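You operate a simulated robot arm through the tools that you are given. There is no shell and no other tool.

You run a simulated robot arm. Do the job below in one go: nothing can be reset, and whatever is moved stays where it is left.

JOB
Put things in order on the packing table. At the end: the white chalk block stands where the white sachet stood; the silver steel die from the packing table is in the silver drip bowl; the white sachet stands where the blue rolled tie stood; the blue rolled tie stands on top of the gold glass tray; whatever was shut is shut again. Leave all else as you found it, and nothing knocked over.

The check looks at the end state, three seconds after you hand in, the way a careful person would. Anything else that was tipped, shoved, dropped, spilled or broken makes it a failure.

ROBOT AND FRAMES
A 6-joint arm with a two-finger parallel gripper, fixed in place. Base frame: the origin is at the foot of the arm, x ahead of it, y to its left, z up; the work surface is at about z = 0. Readings come in mm, degrees, newtons and seconds.
With the tool pointing down near the work surface it reaches from about 180 to 460 mm from the base axis. Its first joint turns from -70.0 to 70.0 degrees. Payload 1.9 kg.
The TCP is the grasp point between the finger pads, 23 mm short of the fingertips. In the tool frame z runs along the fingers and y along their closing line. Largest opening 94 mm; finger width 38, thickness 10; the body of the gripper, 54 by 96 mm, starts 39 mm behind the TCP.
Orientation is that of the tool frame in the base frame, as a unit quaternion [w, x, y, z]. With the fingers straight down and closing along the base's y, the tool's x points along the base's -x, its y along +y and its z along -z.

CONTROLS
- The arm moves only by the tool arm_command. Its argument "plan" is a list of rows, each an object of numbers (a shift or turn left out is 0, a gripper value left out holds the last): "tx", "ty", "tz": the shift along the tool's x, y, z in mm; "ax", "ay", "az": the turn, a rotation vector about the tool's x, y, z in degrees; "gripper": the closure in counts, from 0 (fully open) to 255 (shut). In form: [{"tx": .., "ty": .., "tz": .., "ax": .., "ay": .., "az": .., "gripper": ..}, ...]. A call has 1 to 20 rows; each row shifts and turns the commanded pose from where the row before left it, along the tool's axes as they then stand. Each row takes 0.2 s and may step no farther than 50 mm and 8.6 degrees from the row before; otherwise, or with a gripper value out of range, the whole call is refused. Where a pose cannot be reached the arm comes as near as it can. A force on the tool above 40 N (or 10 N above the force at the start of the call, whichever is more), or a blocked arm, ends the call early, and 0.2 s more pass. The fingers move at their own pace (about 108 mm/s each) and stop on an object; they squeeze with about 22 N. The grip force told is the motor's: it shows also when the fingers shut on nothing. Time passes only in rows, and 0.2 s behind the last, so rows that do not move let the fingers close. It gives the time, the measured TCP pose, the force on the tool (base axes), the opening and the grip force at its end, in the units of the frame above (readings bear some noise), with the torque about the TCP (base axes, N m) and any sound that the robot's microphone picked up.
- Cameras (640 x 400 px; columns grow to the right, rows downward): "scene" is fixed at [69.3, 316, 445.8]; the picture's right is [-0.68, -0.73, 0.00], its down [-0.37, 0.35, -0.86] and it looks along [0.63, -0.59, -0.51] (base axes); focal length 285 px, centre (320, 200). "wrist" rides on the gripper at [86, 16, -74] in the tool frame; the picture's right is [-0.18, 0.98, 0.00], its down [-0.58, -0.11, -0.81] and it looks along [-0.79, -0.15, 0.59] (tool axes); focal length 243 px, centre (320, 200). There is no depth. A picture from a camera that has moved, and an enlarged one, comes with that camera's place and axes in the base frame and with its lens. The place of the scene camera against the robot may be out by one fixed shift of up to 18 mm in any direction.
- grab_frame(camera): a new picture of that camera. The clock stands still meanwhile.
- inspect(camera, box): a new picture of the part [left, top, right, bottom] of that camera's present view, enlarged. The clock stands still meanwhile.
- close_job(): hands the job in; it is judged then, once.

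Places have to be worked out from the pictures, the camera data and where the tool is seen. Open the gripper and draw the arm clear of the work before you hand the job in, unless the task says otherwise.

The tools are called after "Call:" by a JSON object that holds its "fn" and its "kwargs". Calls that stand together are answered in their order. arm_command: Moves the arm, as the interface text tells. Its arguments: {"type":"object","properties":{"plan":{"type":"array"}},"required":["plan"]} The other tools are called the same way: grab_frame (camera) takes a picture; inspect (camera, box) takes an enlarged picture of a part of a camera's view; close_job () hands the job in.

At the start:

```text
clock: 0.0
ee_pos: [243.8, -86.8, 312.8]
orientation: [0.001, 0.001, 1.0, -0.001]
ft_force: [-0.4, 0.2, -0.2]
torque: [0.01, 0.03, -0.02]
grip_width: 94.0
grasp_force: 0.0
```

scene: 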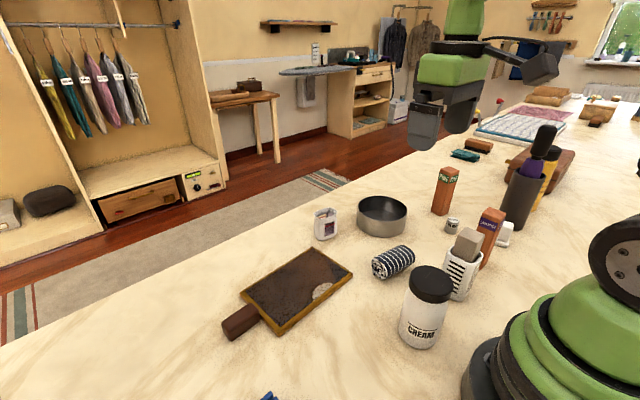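
wrist: 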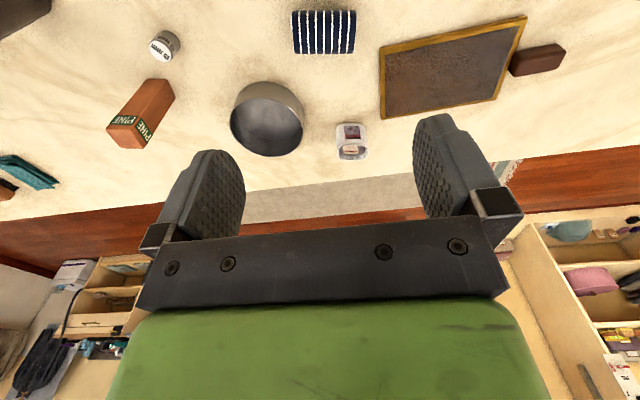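

The first pictures show a tray, rolled tie, sachet, bowl and other items; I'll take enlarged views to identify each object before moving.

Call:
{"fn": "inspect", "kwargs": {"camera": "scene", "box": [200, 180, 400, 350]}}

Call:
{"fn": "inspect", "kwargs": {"camera": "scene", "box": [360, 150, 560, 350]}}

Call:
{"fn": "inspect", "kwargs": {"camera": "scene", "box": [440, 80, 640, 200]}}

Call:
{"fn": "inspect", "kwargs": {"camera": "wrist", "box": [80, 0, 580, 200]}}

```text
2.35 times, centred on (300, 265) of scene
camera zoom: at [69.3, 316.0, 445.8], right [-0.68, -0.73, 0.0], down [-0.37, 0.35, -0.86], along [0.63, -0.59, -0.51], focal length 671 px, centre (367, 47)
```

zoom: 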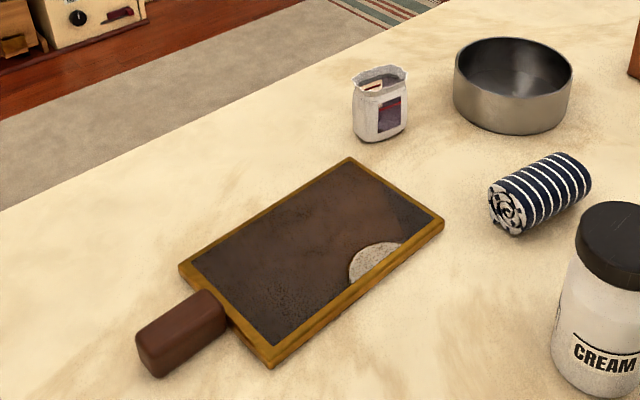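

```text
2.00 times, centred on (460, 250) of scene
camera zoom: at [69.3, 316.0, 445.8], right [-0.68, -0.73, 0.0], down [-0.37, 0.35, -0.86], along [0.63, -0.59, -0.51], focal length 570 px, centre (40, 100)
```

zoom: 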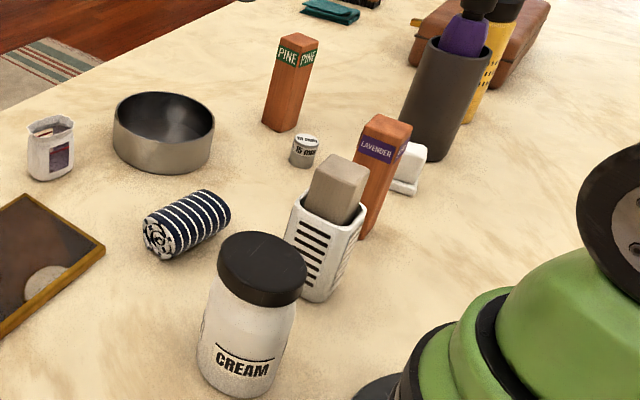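

```text
3.20 times, centred on (540, 140) of scene
camera zoom: at [69.3, 316.0, 445.8], right [-0.68, -0.73, 0.0], down [-0.37, 0.35, -0.86], along [0.63, -0.59, -0.51], focal length 912 px, centre (-384, 392)
```

zoom: 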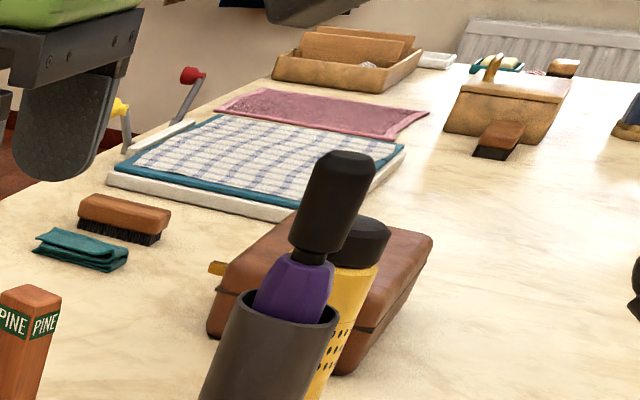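

```text
1.28 times, centred on (330, 100) of wrist
camera zoom: at [156.1, -71.5, 388.3], right [0.19, 0.98, 0.0], down [0.58, -0.11, 0.81], along [0.79, -0.15, -0.59], focal length 311 px, centre (307, 328)
```

zoom: 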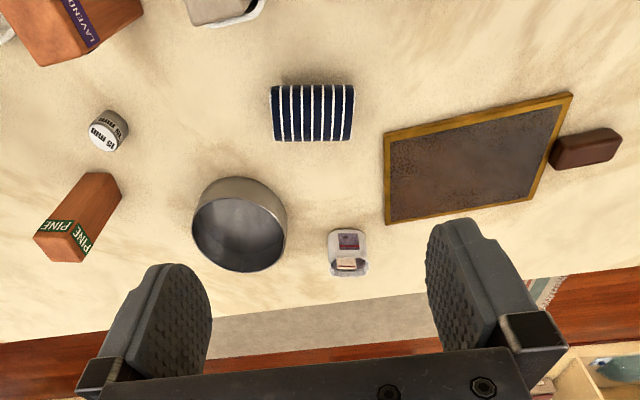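

The tie, tray, sachet, bowl and a small silver cylinder are visible, plus a white item half hidden behind the lavender block. I'll move the tool up and turn toward -y to see that side with the wrist camera.

Call:
{"fn": "arm_command", "kwargs": {"plan": [{"tx": 21, "ty": -30, "tz": -10}, {"tx": 21, "ty": -30, "tz": -10}, {"tx": 21, "ty": -30, "tz": -10}, {"az": 8.5}, {"az": 8.5}, {"az": 8.5}, {"az": 8.5}, {"az": 8.5}, {}]}}

Call:
{"fn": "grab_frame", "kwargs": {"camera": "wrist"}}

Call:
{"fn": "grab_frame", "kwargs": {"camera": "scene"}}

```text
clock: 2.0
ee_pos: [179.6, -176.6, 343.7]
orientation: [0.001, 0.365, 0.931, 0.0]
ft_force: [0.3, -0.2, 0.4]
torque: [0.01, -0.01, 0.0]
grip_width: 94.0
grasp_force: 0.1
```

```text
taken
camera wrist: at [126.7, -106.5, 417.9], right [0.8, 0.6, 0.0], down [0.35, -0.47, 0.81], along [0.48, -0.65, -0.59], focal length 243 px, centre (320, 200)
```

wrist: 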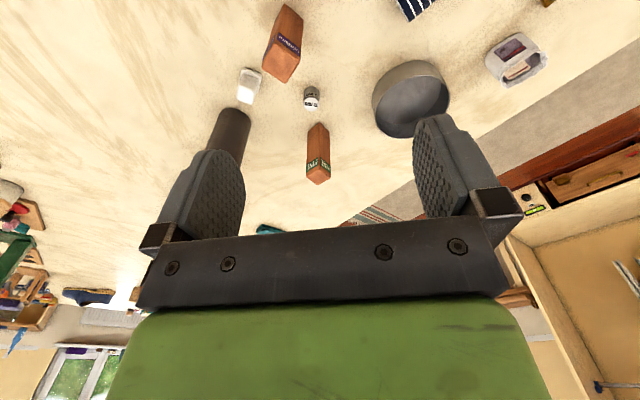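

```text
taken
```

scene: 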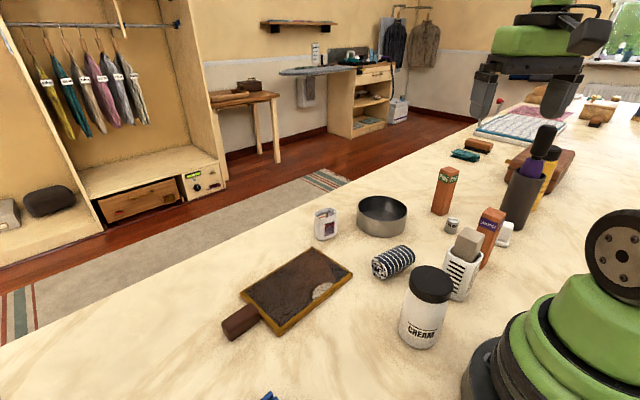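

The white item sits between the lavender block and the dark vase. I'll enlarge this view on it and on the die.

Call:
{"fn": "inspect", "kwargs": {"camera": "wrist", "box": [180, 0, 380, 200]}}

Call:
{"fn": "inspect", "kwargs": {"camera": "wrist", "box": [360, 0, 560, 150]}}

Call:
{"fn": "inspect", "kwargs": {"camera": "scene", "box": [420, 190, 540, 310]}}

```text
2.00 times, centred on (280, 100) of wrist
camera zoom: at [126.7, -106.5, 417.9], right [0.8, 0.6, 0.0], down [0.35, -0.47, 0.81], along [0.48, -0.65, -0.59], focal length 485 px, centre (400, 400)
```

zoom: 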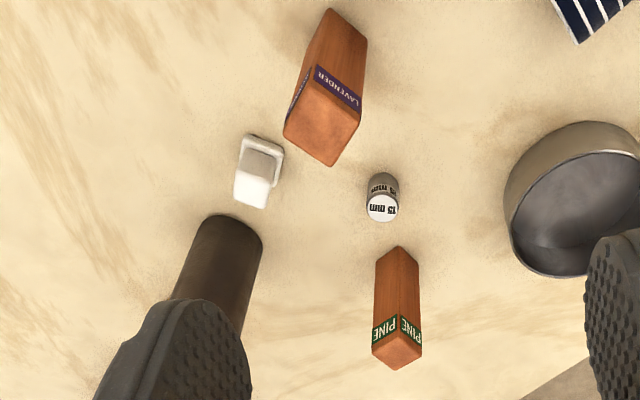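

```text
2.67 times, centred on (460, 75) of wrist
camera zoom: at [126.7, -106.5, 417.9], right [0.8, 0.6, 0.0], down [0.35, -0.47, 0.81], along [0.48, -0.65, -0.59], focal length 647 px, centre (-53, 533)
```

zoom: 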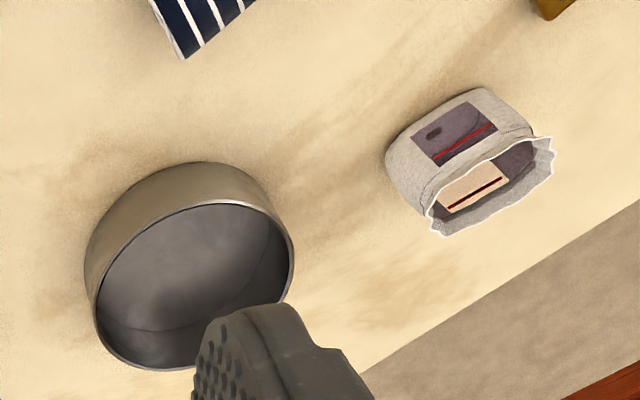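

```text
3.33 times, centred on (480, 250) of scene
camera zoom: at [69.3, 316.0, 445.8], right [-0.68, -0.73, 0.0], down [-0.37, 0.35, -0.86], along [0.63, -0.59, -0.51], focal length 950 px, centre (-213, 33)
```

zoom: 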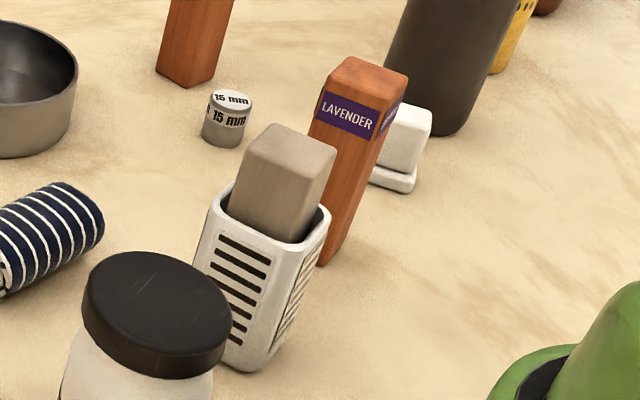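

The white stepped block beside the vase looks like the chalk, and the "15 mm" cylinder like the steel die. Next I turn back to face ahead and come lower over the tie, tray and sachet area to measure them.

Call:
{"fn": "arm_command", "kwargs": {"plan": [{"az": -8.5}, {"az": -8.5}, {"az": -8.5}, {"az": -8.5}, {"az": -8.5}, {"tx": -34, "ty": 16, "tz": 24}, {"tx": -34, "ty": 16, "tz": 24}, {"tx": -34, "ty": 16, "tz": 24}, {"tx": -34, "ty": 16, "tz": 24}, {"tx": -34, "ty": 16, "tz": 24}, {}]}}

Call:
{"fn": "grab_frame", "kwargs": {"camera": "wrist"}}

Call:
{"fn": "grab_frame", "kwargs": {"camera": "scene"}}

```text
clock: 4.4
ee_pos: [350.9, -96.8, 226.7]
orientation: [0.0, 0.001, 1.0, 0.0]
ft_force: [0.7, -0.6, 0.8]
torque: [0.04, 0.01, 0.0]
grip_width: 94.1
grasp_force: 0.1
```

```text
taken
camera wrist: at [263.6, -80.8, 302.2], right [0.19, 0.98, 0.0], down [0.58, -0.11, 0.81], along [0.79, -0.15, -0.59], focal length 243 px, centre (320, 200)
```

wrist: 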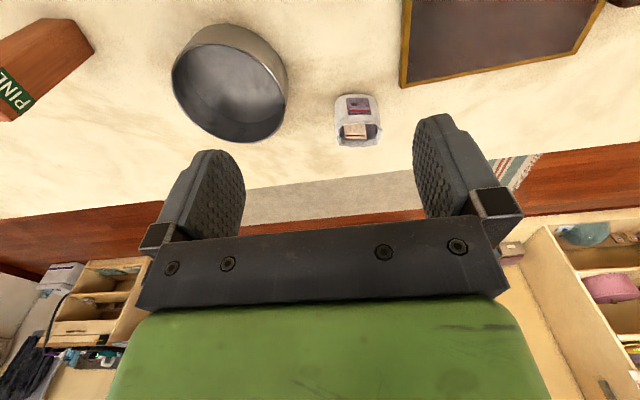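

```text
taken
```

scene: 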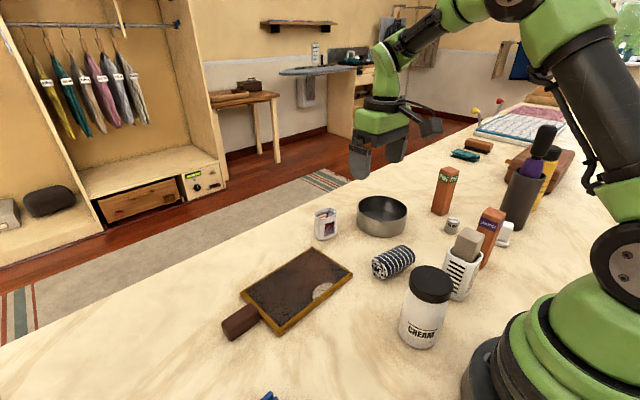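

Now closer: I enlarge the sachet, bowl and tray from this height for measurement.

Call:
{"fn": "inspect", "kwargs": {"camera": "wrist", "box": [300, 80, 420, 155]}}

Call:
{"fn": "inspect", "kwargs": {"camera": "wrist", "box": [140, 0, 340, 150]}}

Call:
{"fn": "inspect", "kwargs": {"camera": "scene", "box": [300, 190, 360, 250]}}

Call:
{"fn": "inspect", "kwargs": {"camera": "scene", "box": [330, 120, 450, 200]}}

```text
5.33 times, centred on (360, 118) of wrist
camera zoom: at [263.6, -80.8, 302.2], right [0.19, 0.98, 0.0], down [0.58, -0.11, 0.81], along [0.79, -0.15, -0.59], focal length 1294 px, centre (107, 640)
```

zoom: 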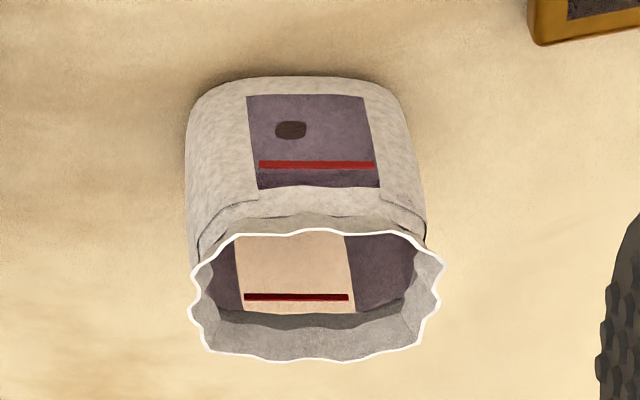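

```text
2.67 times, centred on (240, 75) of wrist
camera zoom: at [263.6, -80.8, 302.2], right [0.19, 0.98, 0.0], down [0.58, -0.11, 0.81], along [0.79, -0.15, -0.59], focal length 647 px, centre (533, 533)
```

zoom: 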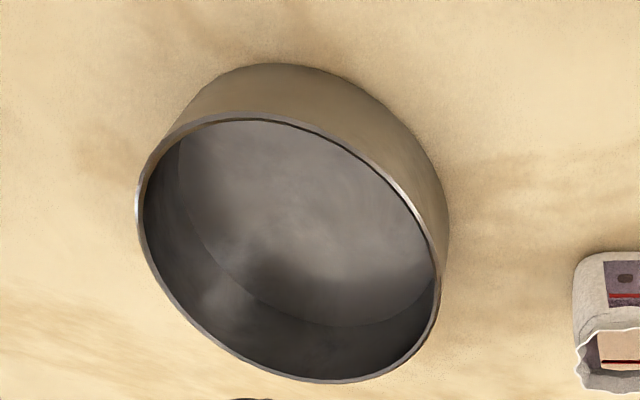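

```text
6.67 times, centred on (330, 220) of scene
camera zoom: at [69.3, 316.0, 445.8], right [-0.68, -0.73, 0.0], down [-0.37, 0.35, -0.86], along [0.63, -0.59, -0.51], focal length 1900 px, centre (253, 67)
```

zoom: 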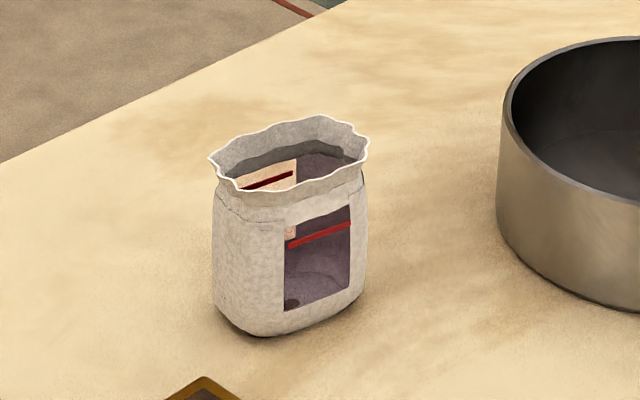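

```text
5.00 times, centred on (390, 160) of scene
camera zoom: at [69.3, 316.0, 445.8], right [-0.68, -0.73, 0.0], down [-0.37, 0.35, -0.86], along [0.63, -0.59, -0.51], focal length 1425 px, centre (-30, 400)
```

zoom: 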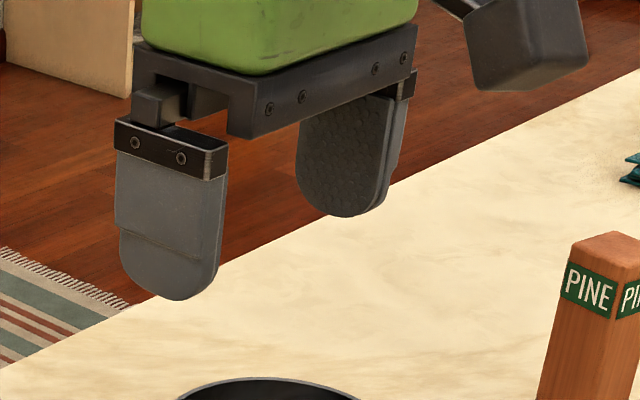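

The sachet reads about (467,-69), ~58×40 mm and 60 tall; the tie is about (285,-92), lying roughly along y and turned ~10°; the tray spans about x 320–440, y -13–172. I'll turn the tool so the fingers close across the tie and come over it.

Call:
{"fn": "arm_command", "kwargs": {"plan": [{"az": -8.5}, {"az": -8.5}, {"az": -8.5}, {"az": -8.5}, {"az": -8.5}, {"az": -8.5}, {"az": -8.5}, {"az": -8.5}, {"az": -8.5}, {"az": -3.7}, {"tx": 2.1, "ty": 22, "tz": 18}, {"tx": 2.1, "ty": 22, "tz": 18}, {"tx": 2.1, "ty": 22, "tz": 18}, {}]}}

Call:
{"fn": "grab_frame", "kwargs": {"camera": "wrist"}}

Call:
{"fn": "grab_frame", "kwargs": {"camera": "scene"}}

```text
clock: 7.4
ee_pos: [285.9, -93.8, 168.0]
orientation: [0.0, -0.644, 0.765, -0.002]
ft_force: [0.3, -0.5, -0.4]
torque: [-0.05, -0.03, -0.01]
grip_width: 94.2
grasp_force: 0.1
```

```text
taken
camera wrist: at [254.8, -175.9, 244.1], right [-0.94, 0.35, 0.0], down [0.21, 0.56, 0.81], along [0.28, 0.75, -0.59], focal length 243 px, centre (320, 200)
```

wrist: 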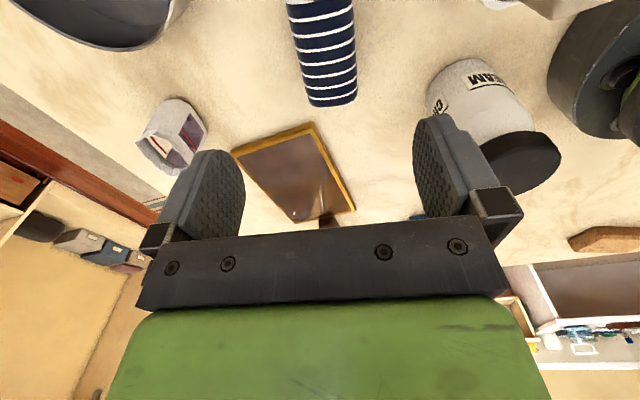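

```text
taken
```

scene: 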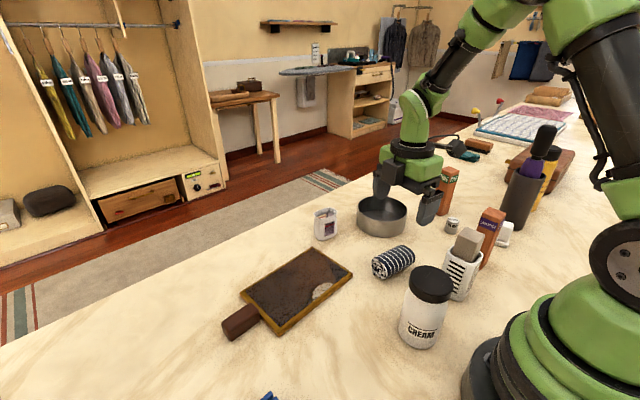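

The tie is just below the gripper: centre about (283,-89), ~45 mm thick, axis turned ~10°. I shift a few mm and descend to just above it to check alignment.

Call:
{"fn": "arm_command", "kwargs": {"plan": [{"tx": -4.4, "ty": 3.8, "tz": 20}, {"tz": 30}, {"tz": 30}, {"tz": 20}, {}]}}

Call:
{"fn": "grab_frame", "kwargs": {"camera": "wrist"}}

Call:
{"fn": "inspect", "kwargs": {"camera": "scene", "box": [340, 180, 480, 290]}}

```text
clock: 8.6
ee_pos: [282.4, -89.8, 68.7]
orientation: [0.001, -0.644, 0.765, -0.002]
ft_force: [0.3, -0.5, 0.9]
torque: [0.02, 0.02, 0.0]
grip_width: 93.8
grasp_force: 0.1
```

```text
taken
camera wrist: at [251.0, -172.5, 144.1], right [-0.94, 0.35, 0.0], down [0.21, 0.56, 0.81], along [0.28, 0.75, -0.59], focal length 243 px, centre (320, 200)
```

wrist: 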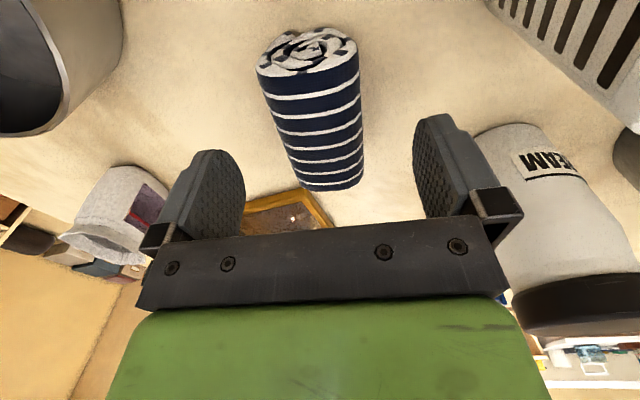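

```text
3.64 times, centred on (410, 235) of scene
camera zoom: at [69.3, 316.0, 445.8], right [-0.68, -0.73, 0.0], down [-0.37, 0.35, -0.86], along [0.63, -0.59, -0.51], focal length 1037 px, centre (-7, 73)
```

zoom: 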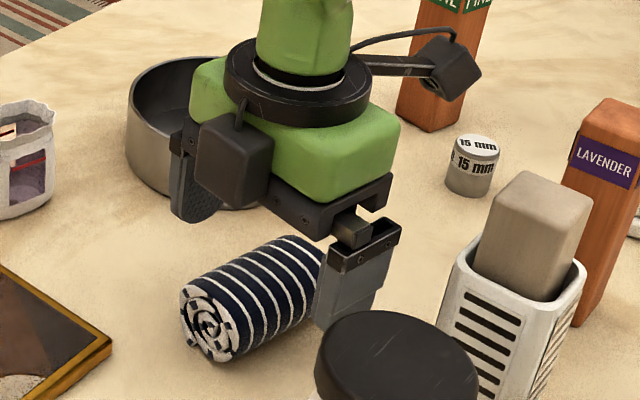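

The fingers straddle the roll centrally (roll centre about (282,-90), ~48 mm thick). I descend to z≈28 and close.

Call:
{"fn": "arm_command", "kwargs": {"plan": [{"tz": 15}, {"tz": 13}, {"tz": 8}, {"tz": 4}, {}, {"gripper": 255}, {"gripper": 255}, {"gripper": 255}, {"gripper": 255}]}}

Call:
{"fn": "inspect", "kwargs": {"camera": "scene", "box": [340, 180, 480, 290]}}

```text
clock: 10.6
ee_pos: [281.9, -87.7, 27.2]
orientation: [0.0, -0.644, 0.765, -0.002]
ft_force: [-0.3, -1.0, -0.4]
torque: [-0.01, 0.0, 0.0]
grip_width: 54.8
grasp_force: 22.1
```

```text
3.64 times, centred on (410, 235) of scene
camera zoom: at [69.3, 316.0, 445.8], right [-0.68, -0.73, 0.0], down [-0.37, 0.35, -0.86], along [0.63, -0.59, -0.51], focal length 1037 px, centre (-7, 73)
```

zoom: 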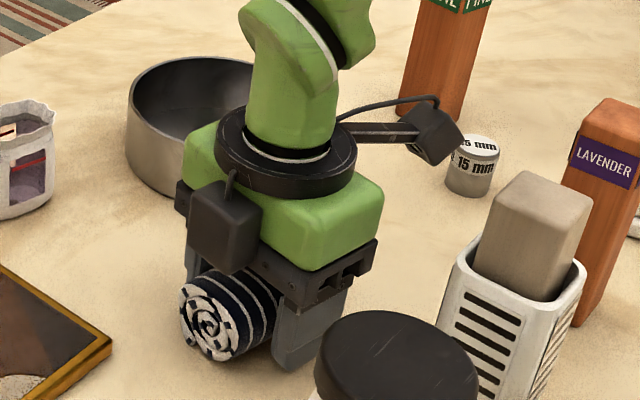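

The tie is gripped (opening 54.8 mm, 22 N). I lift it straight up and carry it over the middle of the tray, around (380,80).

Call:
{"fn": "arm_command", "kwargs": {"plan": [{"tz": -10, "gripper": 255}, {"tz": -25}, {"tz": -30}, {"tz": -25}, {"tx": -36.4, "ty": -13.6}, {"tx": -36.4, "ty": -13.6}, {"tx": -36.4, "ty": -13.6}, {"tx": -36.4, "ty": -13.6}, {"tx": -36.4, "ty": -13.6}, {}, {}]}}

Call:
{"fn": "grab_frame", "kwargs": {"camera": "wrist"}}

Call:
{"fn": "grab_frame", "kwargs": {"camera": "scene"}}

```text
clock: 13.0
ee_pos: [380.3, 80.2, 120.2]
orientation: [0.0, -0.644, 0.765, -0.001]
ft_force: [-0.3, -0.4, -0.2]
torque: [0.0, -0.01, 0.02]
grip_width: 54.8
grasp_force: 21.7
```

```text
taken
camera wrist: at [348.6, -2.3, 195.8], right [-0.94, 0.35, 0.0], down [0.21, 0.56, 0.81], along [0.28, 0.75, -0.59], focal length 243 px, centre (320, 200)
```

wrist: 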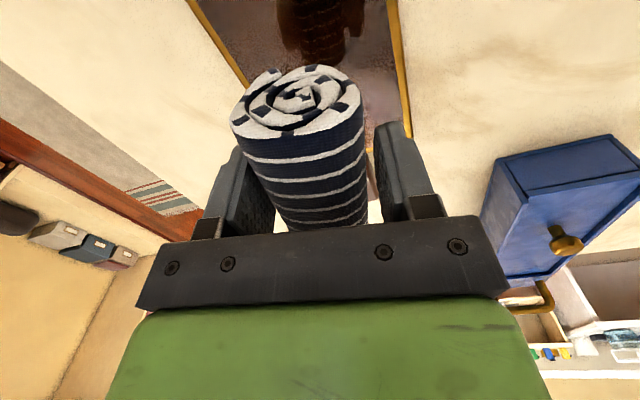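

```text
taken
```

scene: 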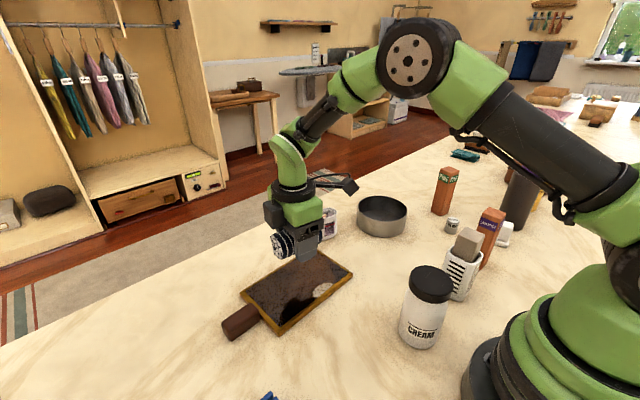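

The tie hangs over the tray centre; the tray reads x 325–439, so (380,80) is its middle. I lower to about z 50 and look before setting down.

Call:
{"fn": "arm_command", "kwargs": {"plan": [{"tz": 25, "gripper": 255}, {"tz": 25}, {"tz": 20}, {}]}}

Call:
{"fn": "inspect", "kwargs": {"camera": "scene", "box": [210, 190, 370, 350]}}

Call:
{"fn": "grab_frame", "kwargs": {"camera": "wrist"}}

```text
clock: 14.0
ee_pos: [380.4, 80.2, 48.2]
orientation: [0.001, -0.644, 0.765, -0.002]
ft_force: [-0.2, 0.8, 0.3]
torque: [-0.05, 0.04, -0.01]
grip_width: 54.5
grasp_force: 22.4
```

```text
2.50 times, centred on (290, 270) of scene
camera zoom: at [69.3, 316.0, 445.8], right [-0.68, -0.73, 0.0], down [-0.37, 0.35, -0.86], along [0.63, -0.59, -0.51], focal length 713 px, centre (395, 25)
```

zoom: 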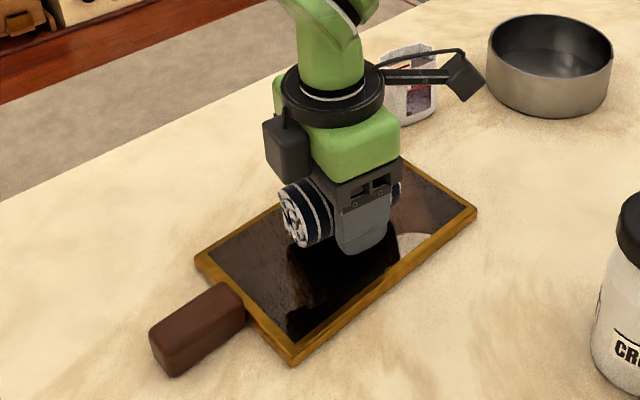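

```text
taken
camera wrist: at [349.5, -2.3, 123.7], right [-0.94, 0.35, 0.0], down [0.21, 0.56, 0.81], along [0.28, 0.75, -0.59], focal length 243 px, centre (320, 200)
```

wrist: 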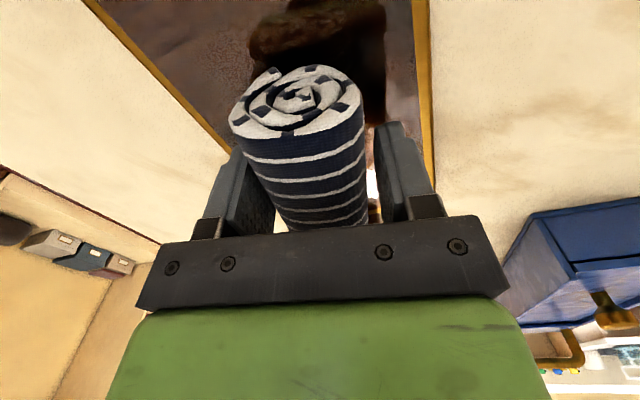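

About 10 mm of gap remains between the roll and the tray glass. I lower in small steps and read the force.

Call:
{"fn": "arm_command", "kwargs": {"plan": [{"tz": 2, "gripper": 255}, {"tz": 2}, {"tz": 2}, {}]}}

Call:
{"fn": "inspect", "kwargs": {"camera": "scene", "box": [250, 230, 350, 310]}}

```text
clock: 15.0
ee_pos: [380.0, 80.1, 42.9]
orientation: [0.0, -0.643, 0.766, -0.002]
ft_force: [-0.4, 0.0, -0.7]
torque: [0.01, 0.02, 0.0]
grip_width: 54.5
grasp_force: 21.8
```

```text
5.00 times, centred on (300, 270) of scene
camera zoom: at [69.3, 316.0, 445.8], right [-0.68, -0.73, 0.0], down [-0.37, 0.35, -0.86], along [0.63, -0.59, -0.51], focal length 1425 px, centre (420, -150)
```

zoom: 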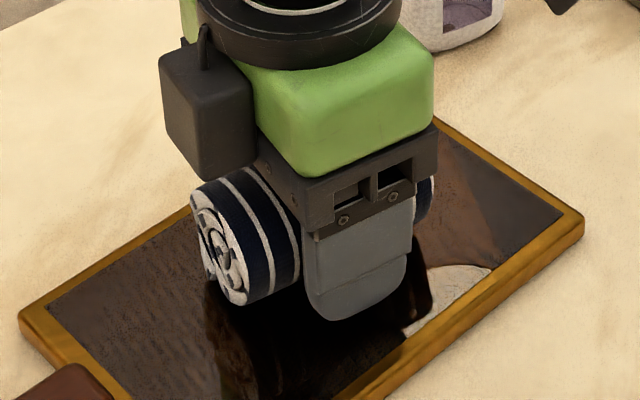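

Still no contact force and a small gap shows in the reflection. I continue down in 1.5 mm steps.

Call:
{"fn": "arm_command", "kwargs": {"plan": [{"tz": 1.5, "gripper": 255}, {"tz": 1.5}, {}]}}

Call:
{"fn": "inspect", "kwargs": {"camera": "scene", "box": [250, 230, 350, 310]}}

```text
clock: 15.8
ee_pos: [379.1, 78.7, 40.2]
orientation: [0.0, -0.643, 0.766, -0.002]
ft_force: [-0.7, -0.1, 0.1]
torque: [0.0, 0.02, 0.01]
grip_width: 54.8
grasp_force: 22.6
```

```text
5.00 times, centred on (300, 270) of scene
camera zoom: at [69.3, 316.0, 445.8], right [-0.68, -0.73, 0.0], down [-0.37, 0.35, -0.86], along [0.63, -0.59, -0.51], focal length 1425 px, centre (420, -150)
```

zoom: 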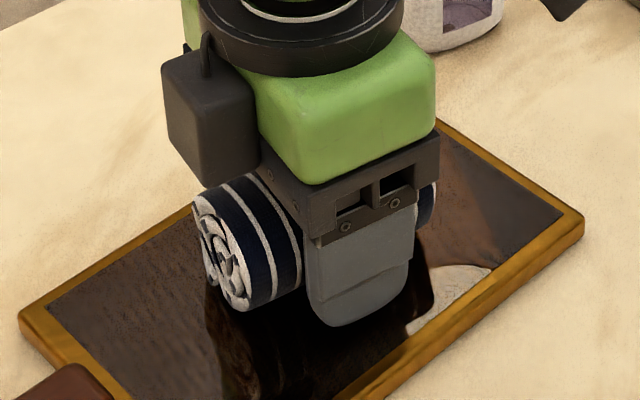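

Still no contact (force ~0). I go down two more small steps.

Call:
{"fn": "arm_command", "kwargs": {"plan": [{"tz": 1.5, "gripper": 255}, {"tz": 1.0}, {}]}}

Call:
{"fn": "inspect", "kwargs": {"camera": "scene", "box": [250, 230, 350, 310]}}

```text
clock: 16.6
ee_pos: [380.7, 79.6, 39.4]
orientation: [0.002, -0.643, 0.766, -0.003]
ft_force: [-2.8, -1.2, 24.3]
torque: [-0.02, 0.08, 0.06]
grip_width: 54.7
grasp_force: 22.2
```

```text
5.00 times, centred on (300, 270) of scene
camera zoom: at [69.2, 316.0, 445.8], right [-0.68, -0.73, 0.0], down [-0.37, 0.35, -0.86], along [0.63, -0.59, -0.51], focal length 1425 px, centre (420, -150)
```

zoom: 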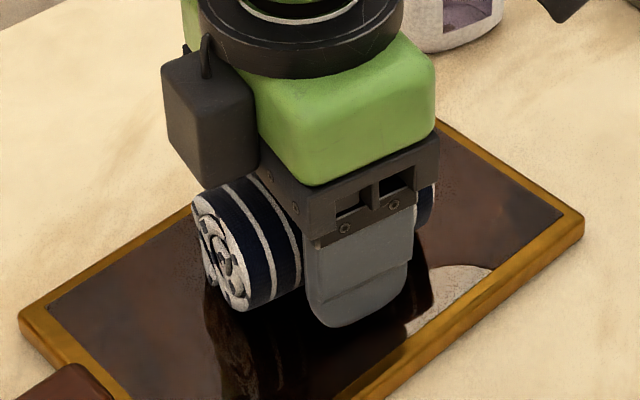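

Contact: 24 N upward at z≈39, so the roll rests on the glass. I ease up 0.8 mm, then open the fingers moderately to ~72 mm.

Call:
{"fn": "arm_command", "kwargs": {"plan": [{"tz": -0.8, "gripper": 255}, {"gripper": 90}, {"gripper": 75}, {"gripper": 60}, {}]}}

Call:
{"fn": "inspect", "kwargs": {"camera": "scene", "box": [250, 230, 350, 310]}}

Call:
{"fn": "grab_frame", "kwargs": {"camera": "wrist"}}

```text
clock: 17.8
ee_pos: [378.4, 78.9, 38.5]
orientation: [0.001, -0.644, 0.765, -0.002]
ft_force: [-0.3, -0.3, 0.0]
torque: [0.02, -0.01, -0.01]
grip_width: 72.2
grasp_force: 0.1
```

```text
5.00 times, centred on (300, 270) of scene
camera zoom: at [69.3, 316.0, 445.8], right [-0.68, -0.73, 0.0], down [-0.37, 0.35, -0.86], along [0.63, -0.59, -0.51], focal length 1425 px, centre (420, -150)
```

zoom: 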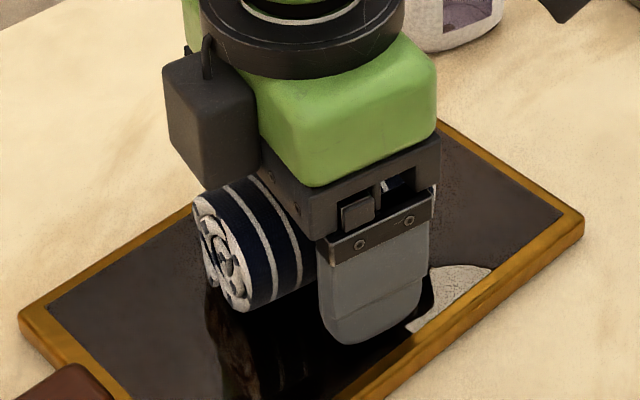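

```text
taken
camera wrist: at [348.1, -3.5, 114.6], right [-0.94, 0.35, 0.0], down [0.21, 0.56, 0.81], along [0.28, 0.75, -0.59], focal length 243 px, centre (320, 200)
```

wrist: 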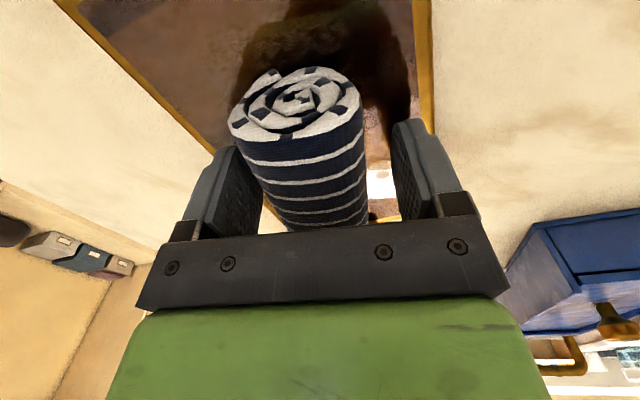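

The roll stays in place, released. I lift straight up and check that it doesn't roll, and look toward the blue box on the left.

Call:
{"fn": "arm_command", "kwargs": {"plan": [{"tz": -10}, {"tz": -25, "gripper": 0}, {"tz": -35}, {"tz": -40}, {"tz": -40}, {}]}}

Call:
{"fn": "grab_frame", "kwargs": {"camera": "wrist"}}

Call:
{"fn": "grab_frame", "kwargs": {"camera": "scene"}}

```text
clock: 19.2
ee_pos: [378.0, 78.9, 188.6]
orientation: [0.001, -0.643, 0.766, -0.001]
ft_force: [0.1, -0.1, 0.7]
torque: [-0.04, 0.0, -0.04]
grip_width: 94.2
grasp_force: 0.2
```

```text
taken
camera wrist: at [347.4, -4.5, 264.4], right [-0.94, 0.35, 0.0], down [0.21, 0.56, 0.81], along [0.28, 0.75, -0.59], focal length 243 px, centre (320, 200)
```

wrist: 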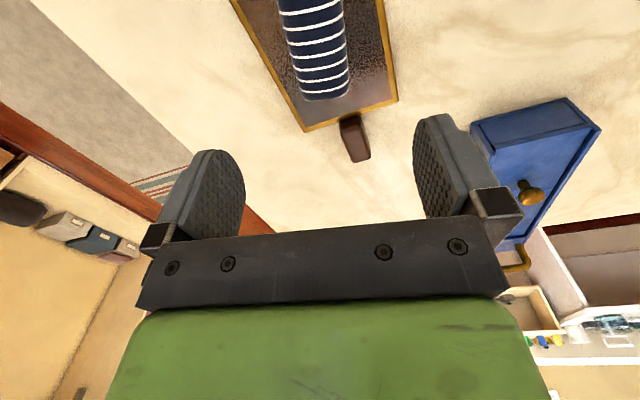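

```text
taken
```

scene: 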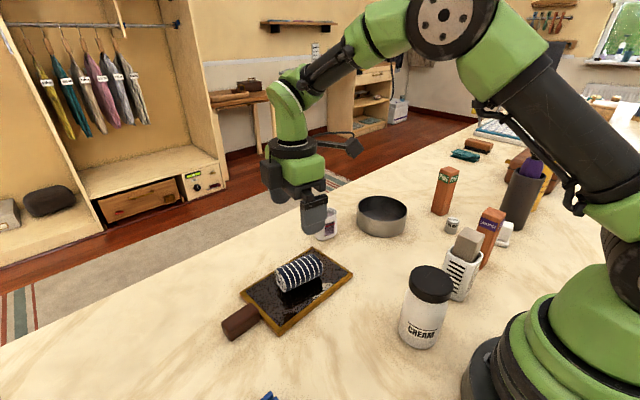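

The tie rests stably on the tray. I want a better look at the blue box with the knob and at the candidate chalk block before deciding what "shut" refers to.

Call:
{"fn": "inspect", "kwargs": {"camera": "wrist", "box": [440, 80, 640, 280]}}

Call:
{"fn": "inspect", "kwargs": {"camera": "scene", "box": [470, 190, 550, 260]}}

Call:
{"fn": "inspect", "kwargs": {"camera": "scene", "box": [430, 80, 640, 200]}}

```text
2.00 times, centred on (540, 180) of wrist
camera zoom: at [347.4, -4.5, 264.4], right [-0.94, 0.35, 0.0], down [0.21, 0.56, 0.81], along [0.28, 0.75, -0.59], focal length 485 px, centre (-120, 240)
```

zoom: 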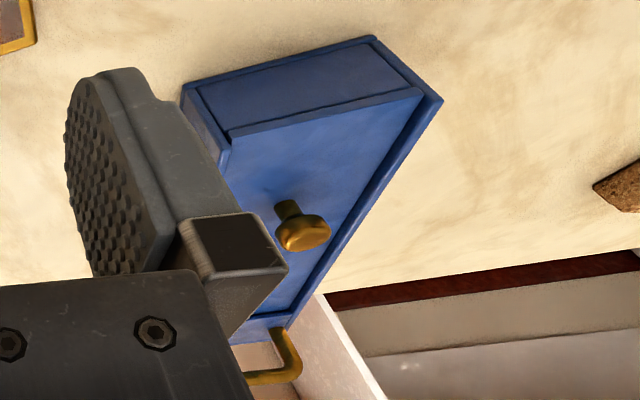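

```text
5.71 times, centred on (510, 225) of scene
camera zoom: at [69.3, 316.0, 445.8], right [-0.68, -0.73, 0.0], down [-0.37, 0.35, -0.86], along [0.63, -0.59, -0.51], focal length 1629 px, centre (-766, 57)
```

zoom: 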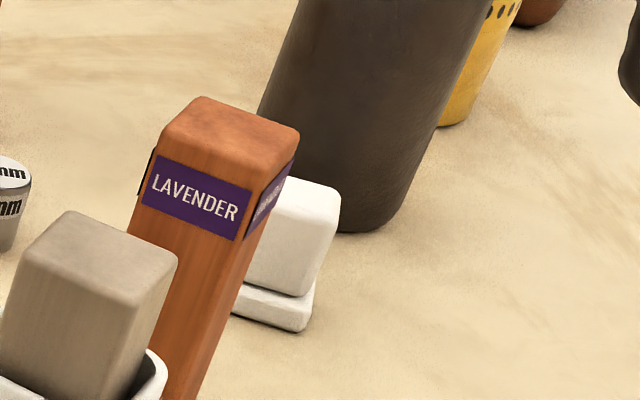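

```text
3.05 times, centred on (535, 140) of scene
camera zoom: at [69.3, 316.0, 445.8], right [-0.68, -0.73, 0.0], down [-0.37, 0.35, -0.86], along [0.63, -0.59, -0.51], focal length 869 px, centre (-335, 383)
```

zoom: 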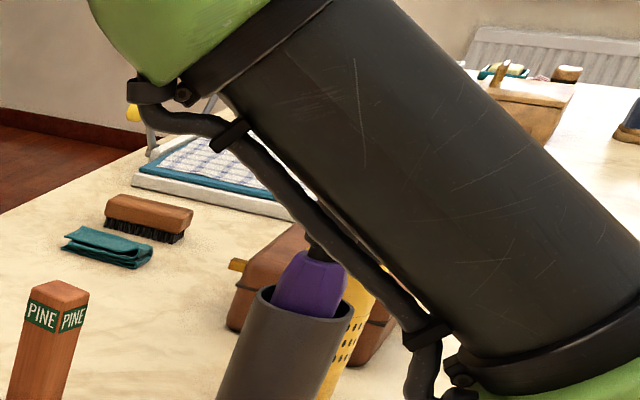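

The blue box is shut and not obviously needed; the white stepped block by the vase needs a close look. I move back over the centre, turn toward -y, and view it from above.

Call:
{"fn": "arm_command", "kwargs": {"plan": [{"tx": 36.3, "ty": 15.4, "tz": -10.3}, {"tx": 36.3, "ty": 15.4, "tz": -10.3}, {"tx": 36.3, "ty": 15.4, "tz": -10.3}, {"tx": 36.3, "ty": 15.4, "tz": -10.3}, {"tx": 36.3, "ty": 15.4, "tz": -10.3}, {"tx": 36.3, "ty": 15.4, "tz": -10.3}, {"az": 8.5}, {"az": 8.5}, {"az": 8.5}, {"az": 8.5}, {"az": 8.5}, {"az": 8.5}, {"az": 8.5}, {"az": 8.5}, {"az": 8.5}, {"az": 8.5}, {}]}}

Call:
{"fn": "arm_command", "kwargs": {"plan": [{"az": 8.5}, {"az": 8.5}, {"az": 8.5}, {"az": 8.5}, {"az": 8.5}, {}]}}

Call:
{"fn": "grab_frame", "kwargs": {"camera": "wrist"}}

```text
clock: 22.8
ee_pos: [251.1, -118.9, 249.7]
orientation: [0.001, 0.044, 0.999, -0.001]
ft_force: [0.1, 0.9, -0.4]
torque: [0.01, 0.0, 0.01]
grip_width: 93.9
grasp_force: 0.1
```

```text
clock: 24.2
ee_pos: [250.3, -119.4, 251.0]
orientation: [0.001, 0.403, 0.915, -0.001]
ft_force: [-0.5, -0.9, -0.1]
torque: [0.0, -0.03, -0.01]
grip_width: 94.0
grasp_force: 0.1
```

```text
taken
camera wrist: at [204.0, -44.7, 325.7], right [0.85, 0.53, 0.0], down [0.31, -0.5, 0.81], along [0.43, -0.69, -0.59], focal length 243 px, centre (320, 200)
```

wrist: 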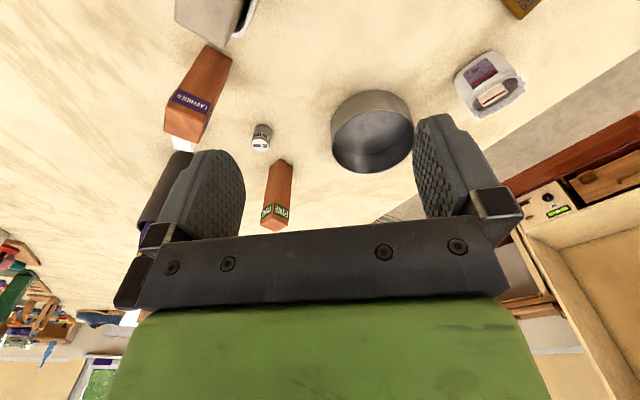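

Lavender block, die and pine are visible; the chalk is hidden behind the finger. I shift toward it at z≈220, well above the 140 mm lavender block.

Call:
{"fn": "arm_command", "kwargs": {"plan": [{"tx": -10.8, "ty": -43.7, "tz": 7}, {"tx": -10.8, "ty": -43.7, "tz": 7}, {"tx": -10.8, "ty": -43.7, "tz": 7}, {"tx": -10.8, "ty": -43.7, "tz": 7}, {}]}}

Call:
{"fn": "grab_frame", "kwargs": {"camera": "wrist"}}

Call:
{"fn": "inspect", "kwargs": {"camera": "wrist", "box": [200, 0, 440, 150]}}

```text
clock: 25.4
ee_pos: [149.9, -268.8, 222.5]
orientation: [0.001, 0.401, 0.916, 0.0]
ft_force: [-0.2, 0.1, 0.1]
torque: [0.02, 0.01, -0.04]
grip_width: 94.0
grasp_force: 0.1
```

```text
taken
camera wrist: at [102.7, -193.9, 298.1], right [0.85, 0.53, 0.0], down [0.31, -0.5, 0.81], along [0.43, -0.68, -0.59], focal length 243 px, centre (320, 200)
```

wrist: 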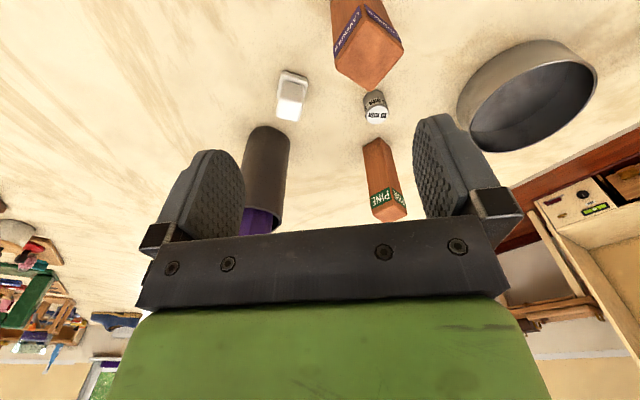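

```text
2.67 times, centred on (320, 75) of wrist
camera zoom: at [102.7, -193.9, 298.1], right [0.85, 0.53, 0.0], down [0.31, -0.5, 0.81], along [0.43, -0.68, -0.59], focal length 647 px, centre (320, 533)
```

zoom: 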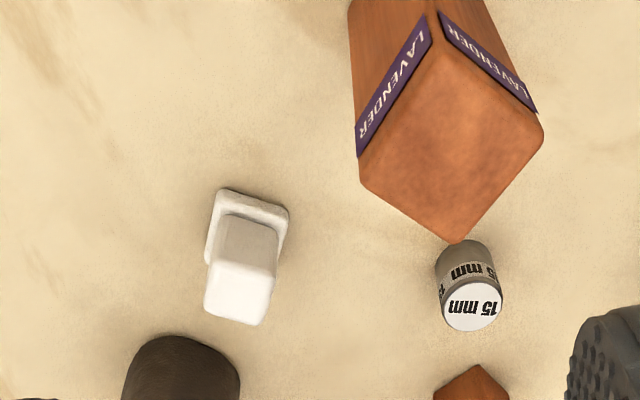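

The white item is a ~33 mm square slab with a narrower block on top, centred near (160,-353). I enlarge it further to see whether it is one piece.

Call:
{"fn": "inspect", "kwargs": {"camera": "wrist", "box": [265, 60, 325, 130]}}

Call:
{"fn": "inspect", "kwargs": {"camera": "scene", "box": [490, 210, 530, 250]}}

Call:
{"fn": "grab_frame", "kwargs": {"camera": "scene"}}

```text
5.71 times, centred on (295, 95) of wrist
camera zoom: at [102.7, -193.9, 298.1], right [0.85, 0.53, 0.0], down [0.31, -0.5, 0.81], along [0.43, -0.68, -0.59], focal length 1386 px, centre (463, 800)
```

zoom: 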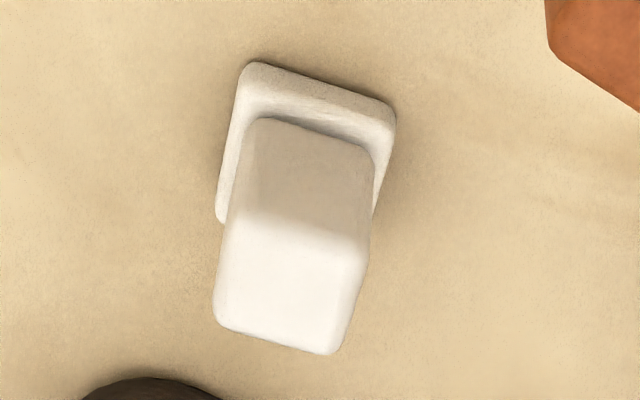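

```text
10.00 times, centred on (510, 230) of scene
camera zoom: at [69.3, 316.0, 445.8], right [-0.68, -0.73, 0.0], down [-0.37, 0.35, -0.86], along [0.63, -0.59, -0.51], focal length 2851 px, centre (-1580, -100)
```

zoom: 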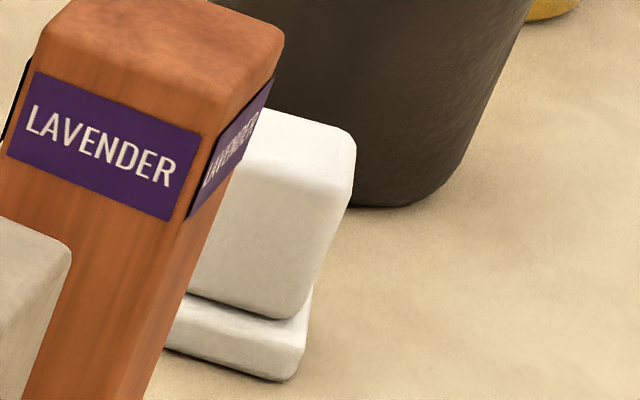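

```text
taken
```

scene: 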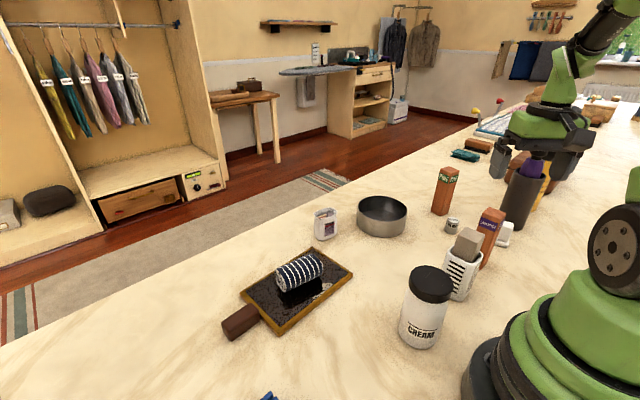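

The upper block (~27 mm square, total height ~49) stands on a ~33 mm slab about 10 mm thick; I'll grip only the upper block later. Now I go to the sachet: back over the centre, yaw to 0, and forward to about (430,-69,180).

Call:
{"fn": "arm_command", "kwargs": {"plan": [{"tx": 10.8, "ty": 43.7, "tz": -7}, {"tx": 10.8, "ty": 43.7, "tz": -7}, {"tx": 10.8, "ty": 43.7, "tz": -7}, {"tx": 10.8, "ty": 43.7, "tz": -7}, {"az": -8.5}, {"az": -8.5}, {"az": -8.5}, {"az": -8.5}, {"az": -8.5}, {"az": -4.8}, {"tx": -36, "ty": 10, "tz": 14}, {"tx": -36, "ty": 10, "tz": 14}, {"tx": -36, "ty": 10, "tz": 14}, {"tx": -36, "ty": 10, "tz": 14}, {"tx": -36, "ty": 10, "tz": 14}, {}]}}

Call:
{"fn": "grab_frame", "kwargs": {"camera": "wrist"}}

Call:
{"fn": "inspect", "kwargs": {"camera": "scene", "box": [280, 130, 440, 250]}}

```text
clock: 28.8
ee_pos: [429.0, -67.5, 179.2]
orientation: [0.002, 0.001, 1.0, -0.001]
ft_force: [0.4, 0.1, 0.1]
torque: [0.02, 0.0, -0.02]
grip_width: 94.1
grasp_force: 0.0
```

```text
taken
camera wrist: at [342.7, -52.0, 254.0], right [0.19, 0.98, 0.0], down [0.58, -0.11, 0.81], along [0.79, -0.15, -0.59], focal length 243 px, centre (320, 200)
```

wrist: 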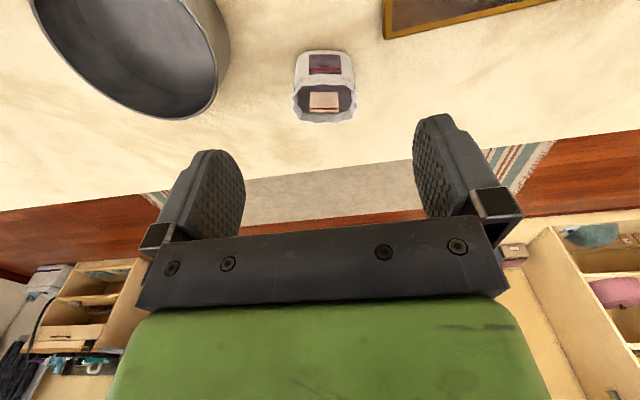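

```text
3.33 times, centred on (360, 190) of scene
camera zoom: at [69.3, 316.0, 445.8], right [-0.68, -0.73, 0.0], down [-0.37, 0.35, -0.86], along [0.63, -0.59, -0.51], focal length 950 px, centre (187, 233)
```

zoom: 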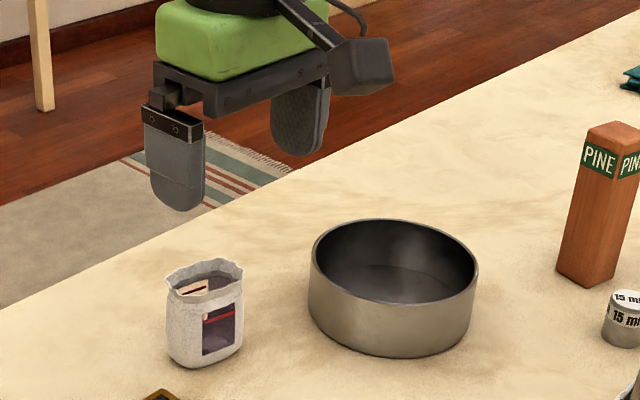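

Call:
{"fn": "inspect", "kwargs": {"camera": "wrist", "box": [270, 40, 380, 130]}}

```text
4.44 times, centred on (325, 85) of wrist
camera zoom: at [342.7, -52.0, 254.0], right [0.19, 0.98, 0.0], down [0.58, -0.11, 0.81], along [0.79, -0.15, -0.59], focal length 1078 px, centre (298, 711)
```

zoom: 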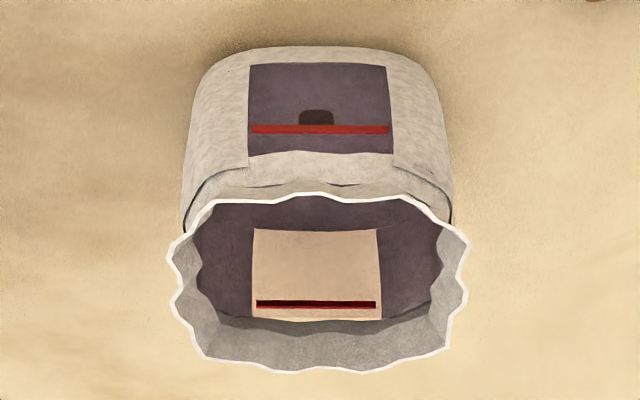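

The sachet is at about (465,-70), ~55 mm wide, 38 mm deep, 60 tall, turned about -11° like the camera. I yaw to match, tilt the fingers 8.6° outward for reach, set the opening to ~84 mm, and stop above it.

Call:
{"fn": "arm_command", "kwargs": {"plan": [{"az": 8.5, "gripper": 27}, {"az": 2.2}, {"ay": -8.6}, {"tx": -12.6, "ty": 2.1, "tz": 36.8}, {"tx": -12.6, "ty": 2.1, "tz": 36.8}, {}, {}]}}

Call:
{"fn": "grab_frame", "kwargs": {"camera": "wrist"}}

Call:
{"fn": "inspect", "kwargs": {"camera": "scene", "box": [270, 140, 390, 260]}}

```text
clock: 30.4
ee_pos: [470.5, -72.1, 112.1]
orientation: [0.077, 0.093, 0.993, -0.008]
ft_force: [-0.4, -0.6, -0.4]
torque: [-0.04, -0.02, 0.02]
grip_width: 83.9
grasp_force: 0.1
```

```text
taken
camera wrist: at [377.9, -38.8, 172.8], right [0.36, 0.93, 0.03], down [0.42, -0.19, 0.89], along [0.83, -0.31, -0.46], focal length 243 px, centre (320, 200)
```

wrist: 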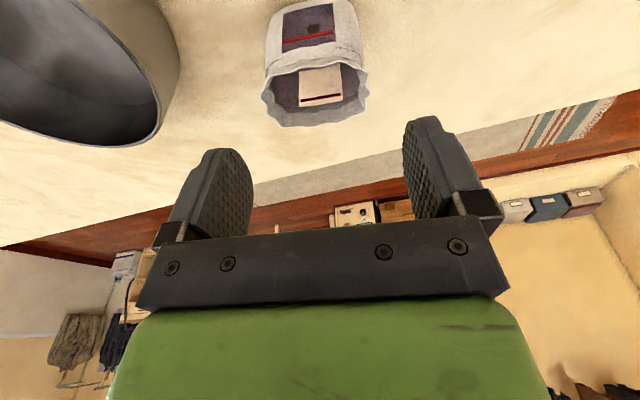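

```text
3.33 times, centred on (330, 200) of scene
camera zoom: at [69.3, 316.0, 445.8], right [-0.68, -0.73, 0.0], down [-0.37, 0.35, -0.86], along [0.63, -0.59, -0.51], focal length 950 px, centre (287, 200)
```

zoom: 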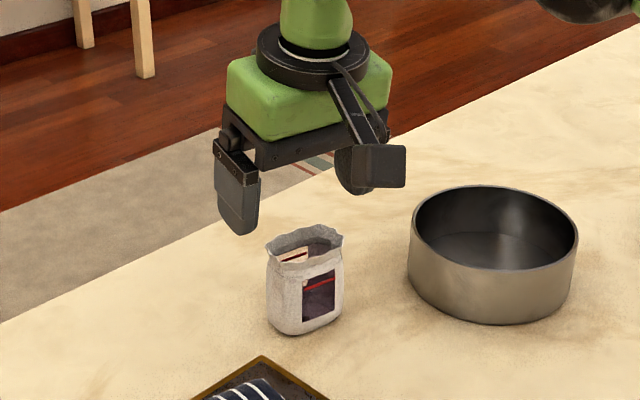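

Pose (470,-72,112) is reached with the tilt; the sachet centre re-measures at (464,-71), centred between the fingers. I descend with a 6 mm pull-back in x to z≈32.

Call:
{"fn": "arm_command", "kwargs": {"plan": [{"tx": 4.7, "tz": 19.5}, {"tx": 4.7, "tz": 19.5}, {"tx": 4.7, "tz": 19.5}, {}]}}

Call:
{"fn": "grab_frame", "kwargs": {"camera": "wrist"}}

Call:
{"fn": "inspect", "kwargs": {"camera": "scene", "box": [270, 160, 380, 260]}}

```text
clock: 31.4
ee_pos: [462.0, -71.0, 51.8]
orientation: [0.076, 0.094, 0.993, -0.008]
ft_force: [-0.2, 0.3, 0.0]
torque: [0.0, 0.02, 0.03]
grip_width: 83.8
grasp_force: 0.1
```

```text
taken
camera wrist: at [369.7, -37.9, 113.2], right [0.36, 0.93, 0.03], down [0.42, -0.19, 0.89], along [0.83, -0.31, -0.46], focal length 243 px, centre (320, 200)
```

wrist: 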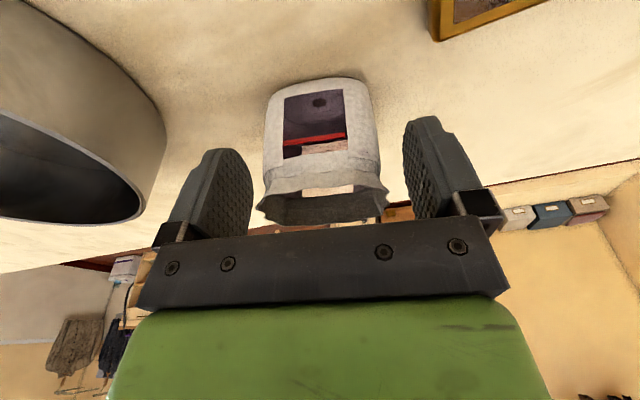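

```text
4.00 times, centred on (325, 210) of scene
camera zoom: at [69.3, 316.0, 445.8], right [-0.68, -0.73, 0.0], down [-0.37, 0.35, -0.86], along [0.63, -0.59, -0.51], focal length 1140 px, centre (300, 160)
```

zoom: 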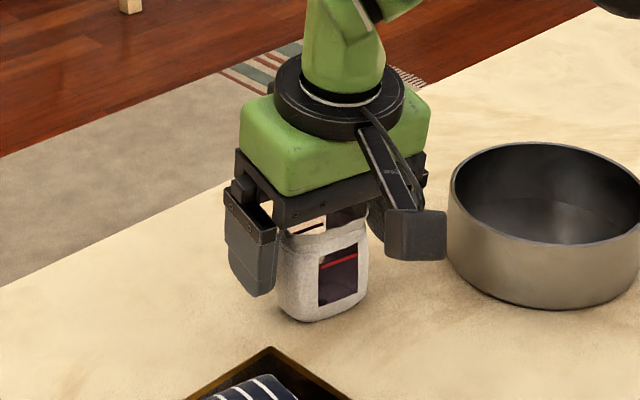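

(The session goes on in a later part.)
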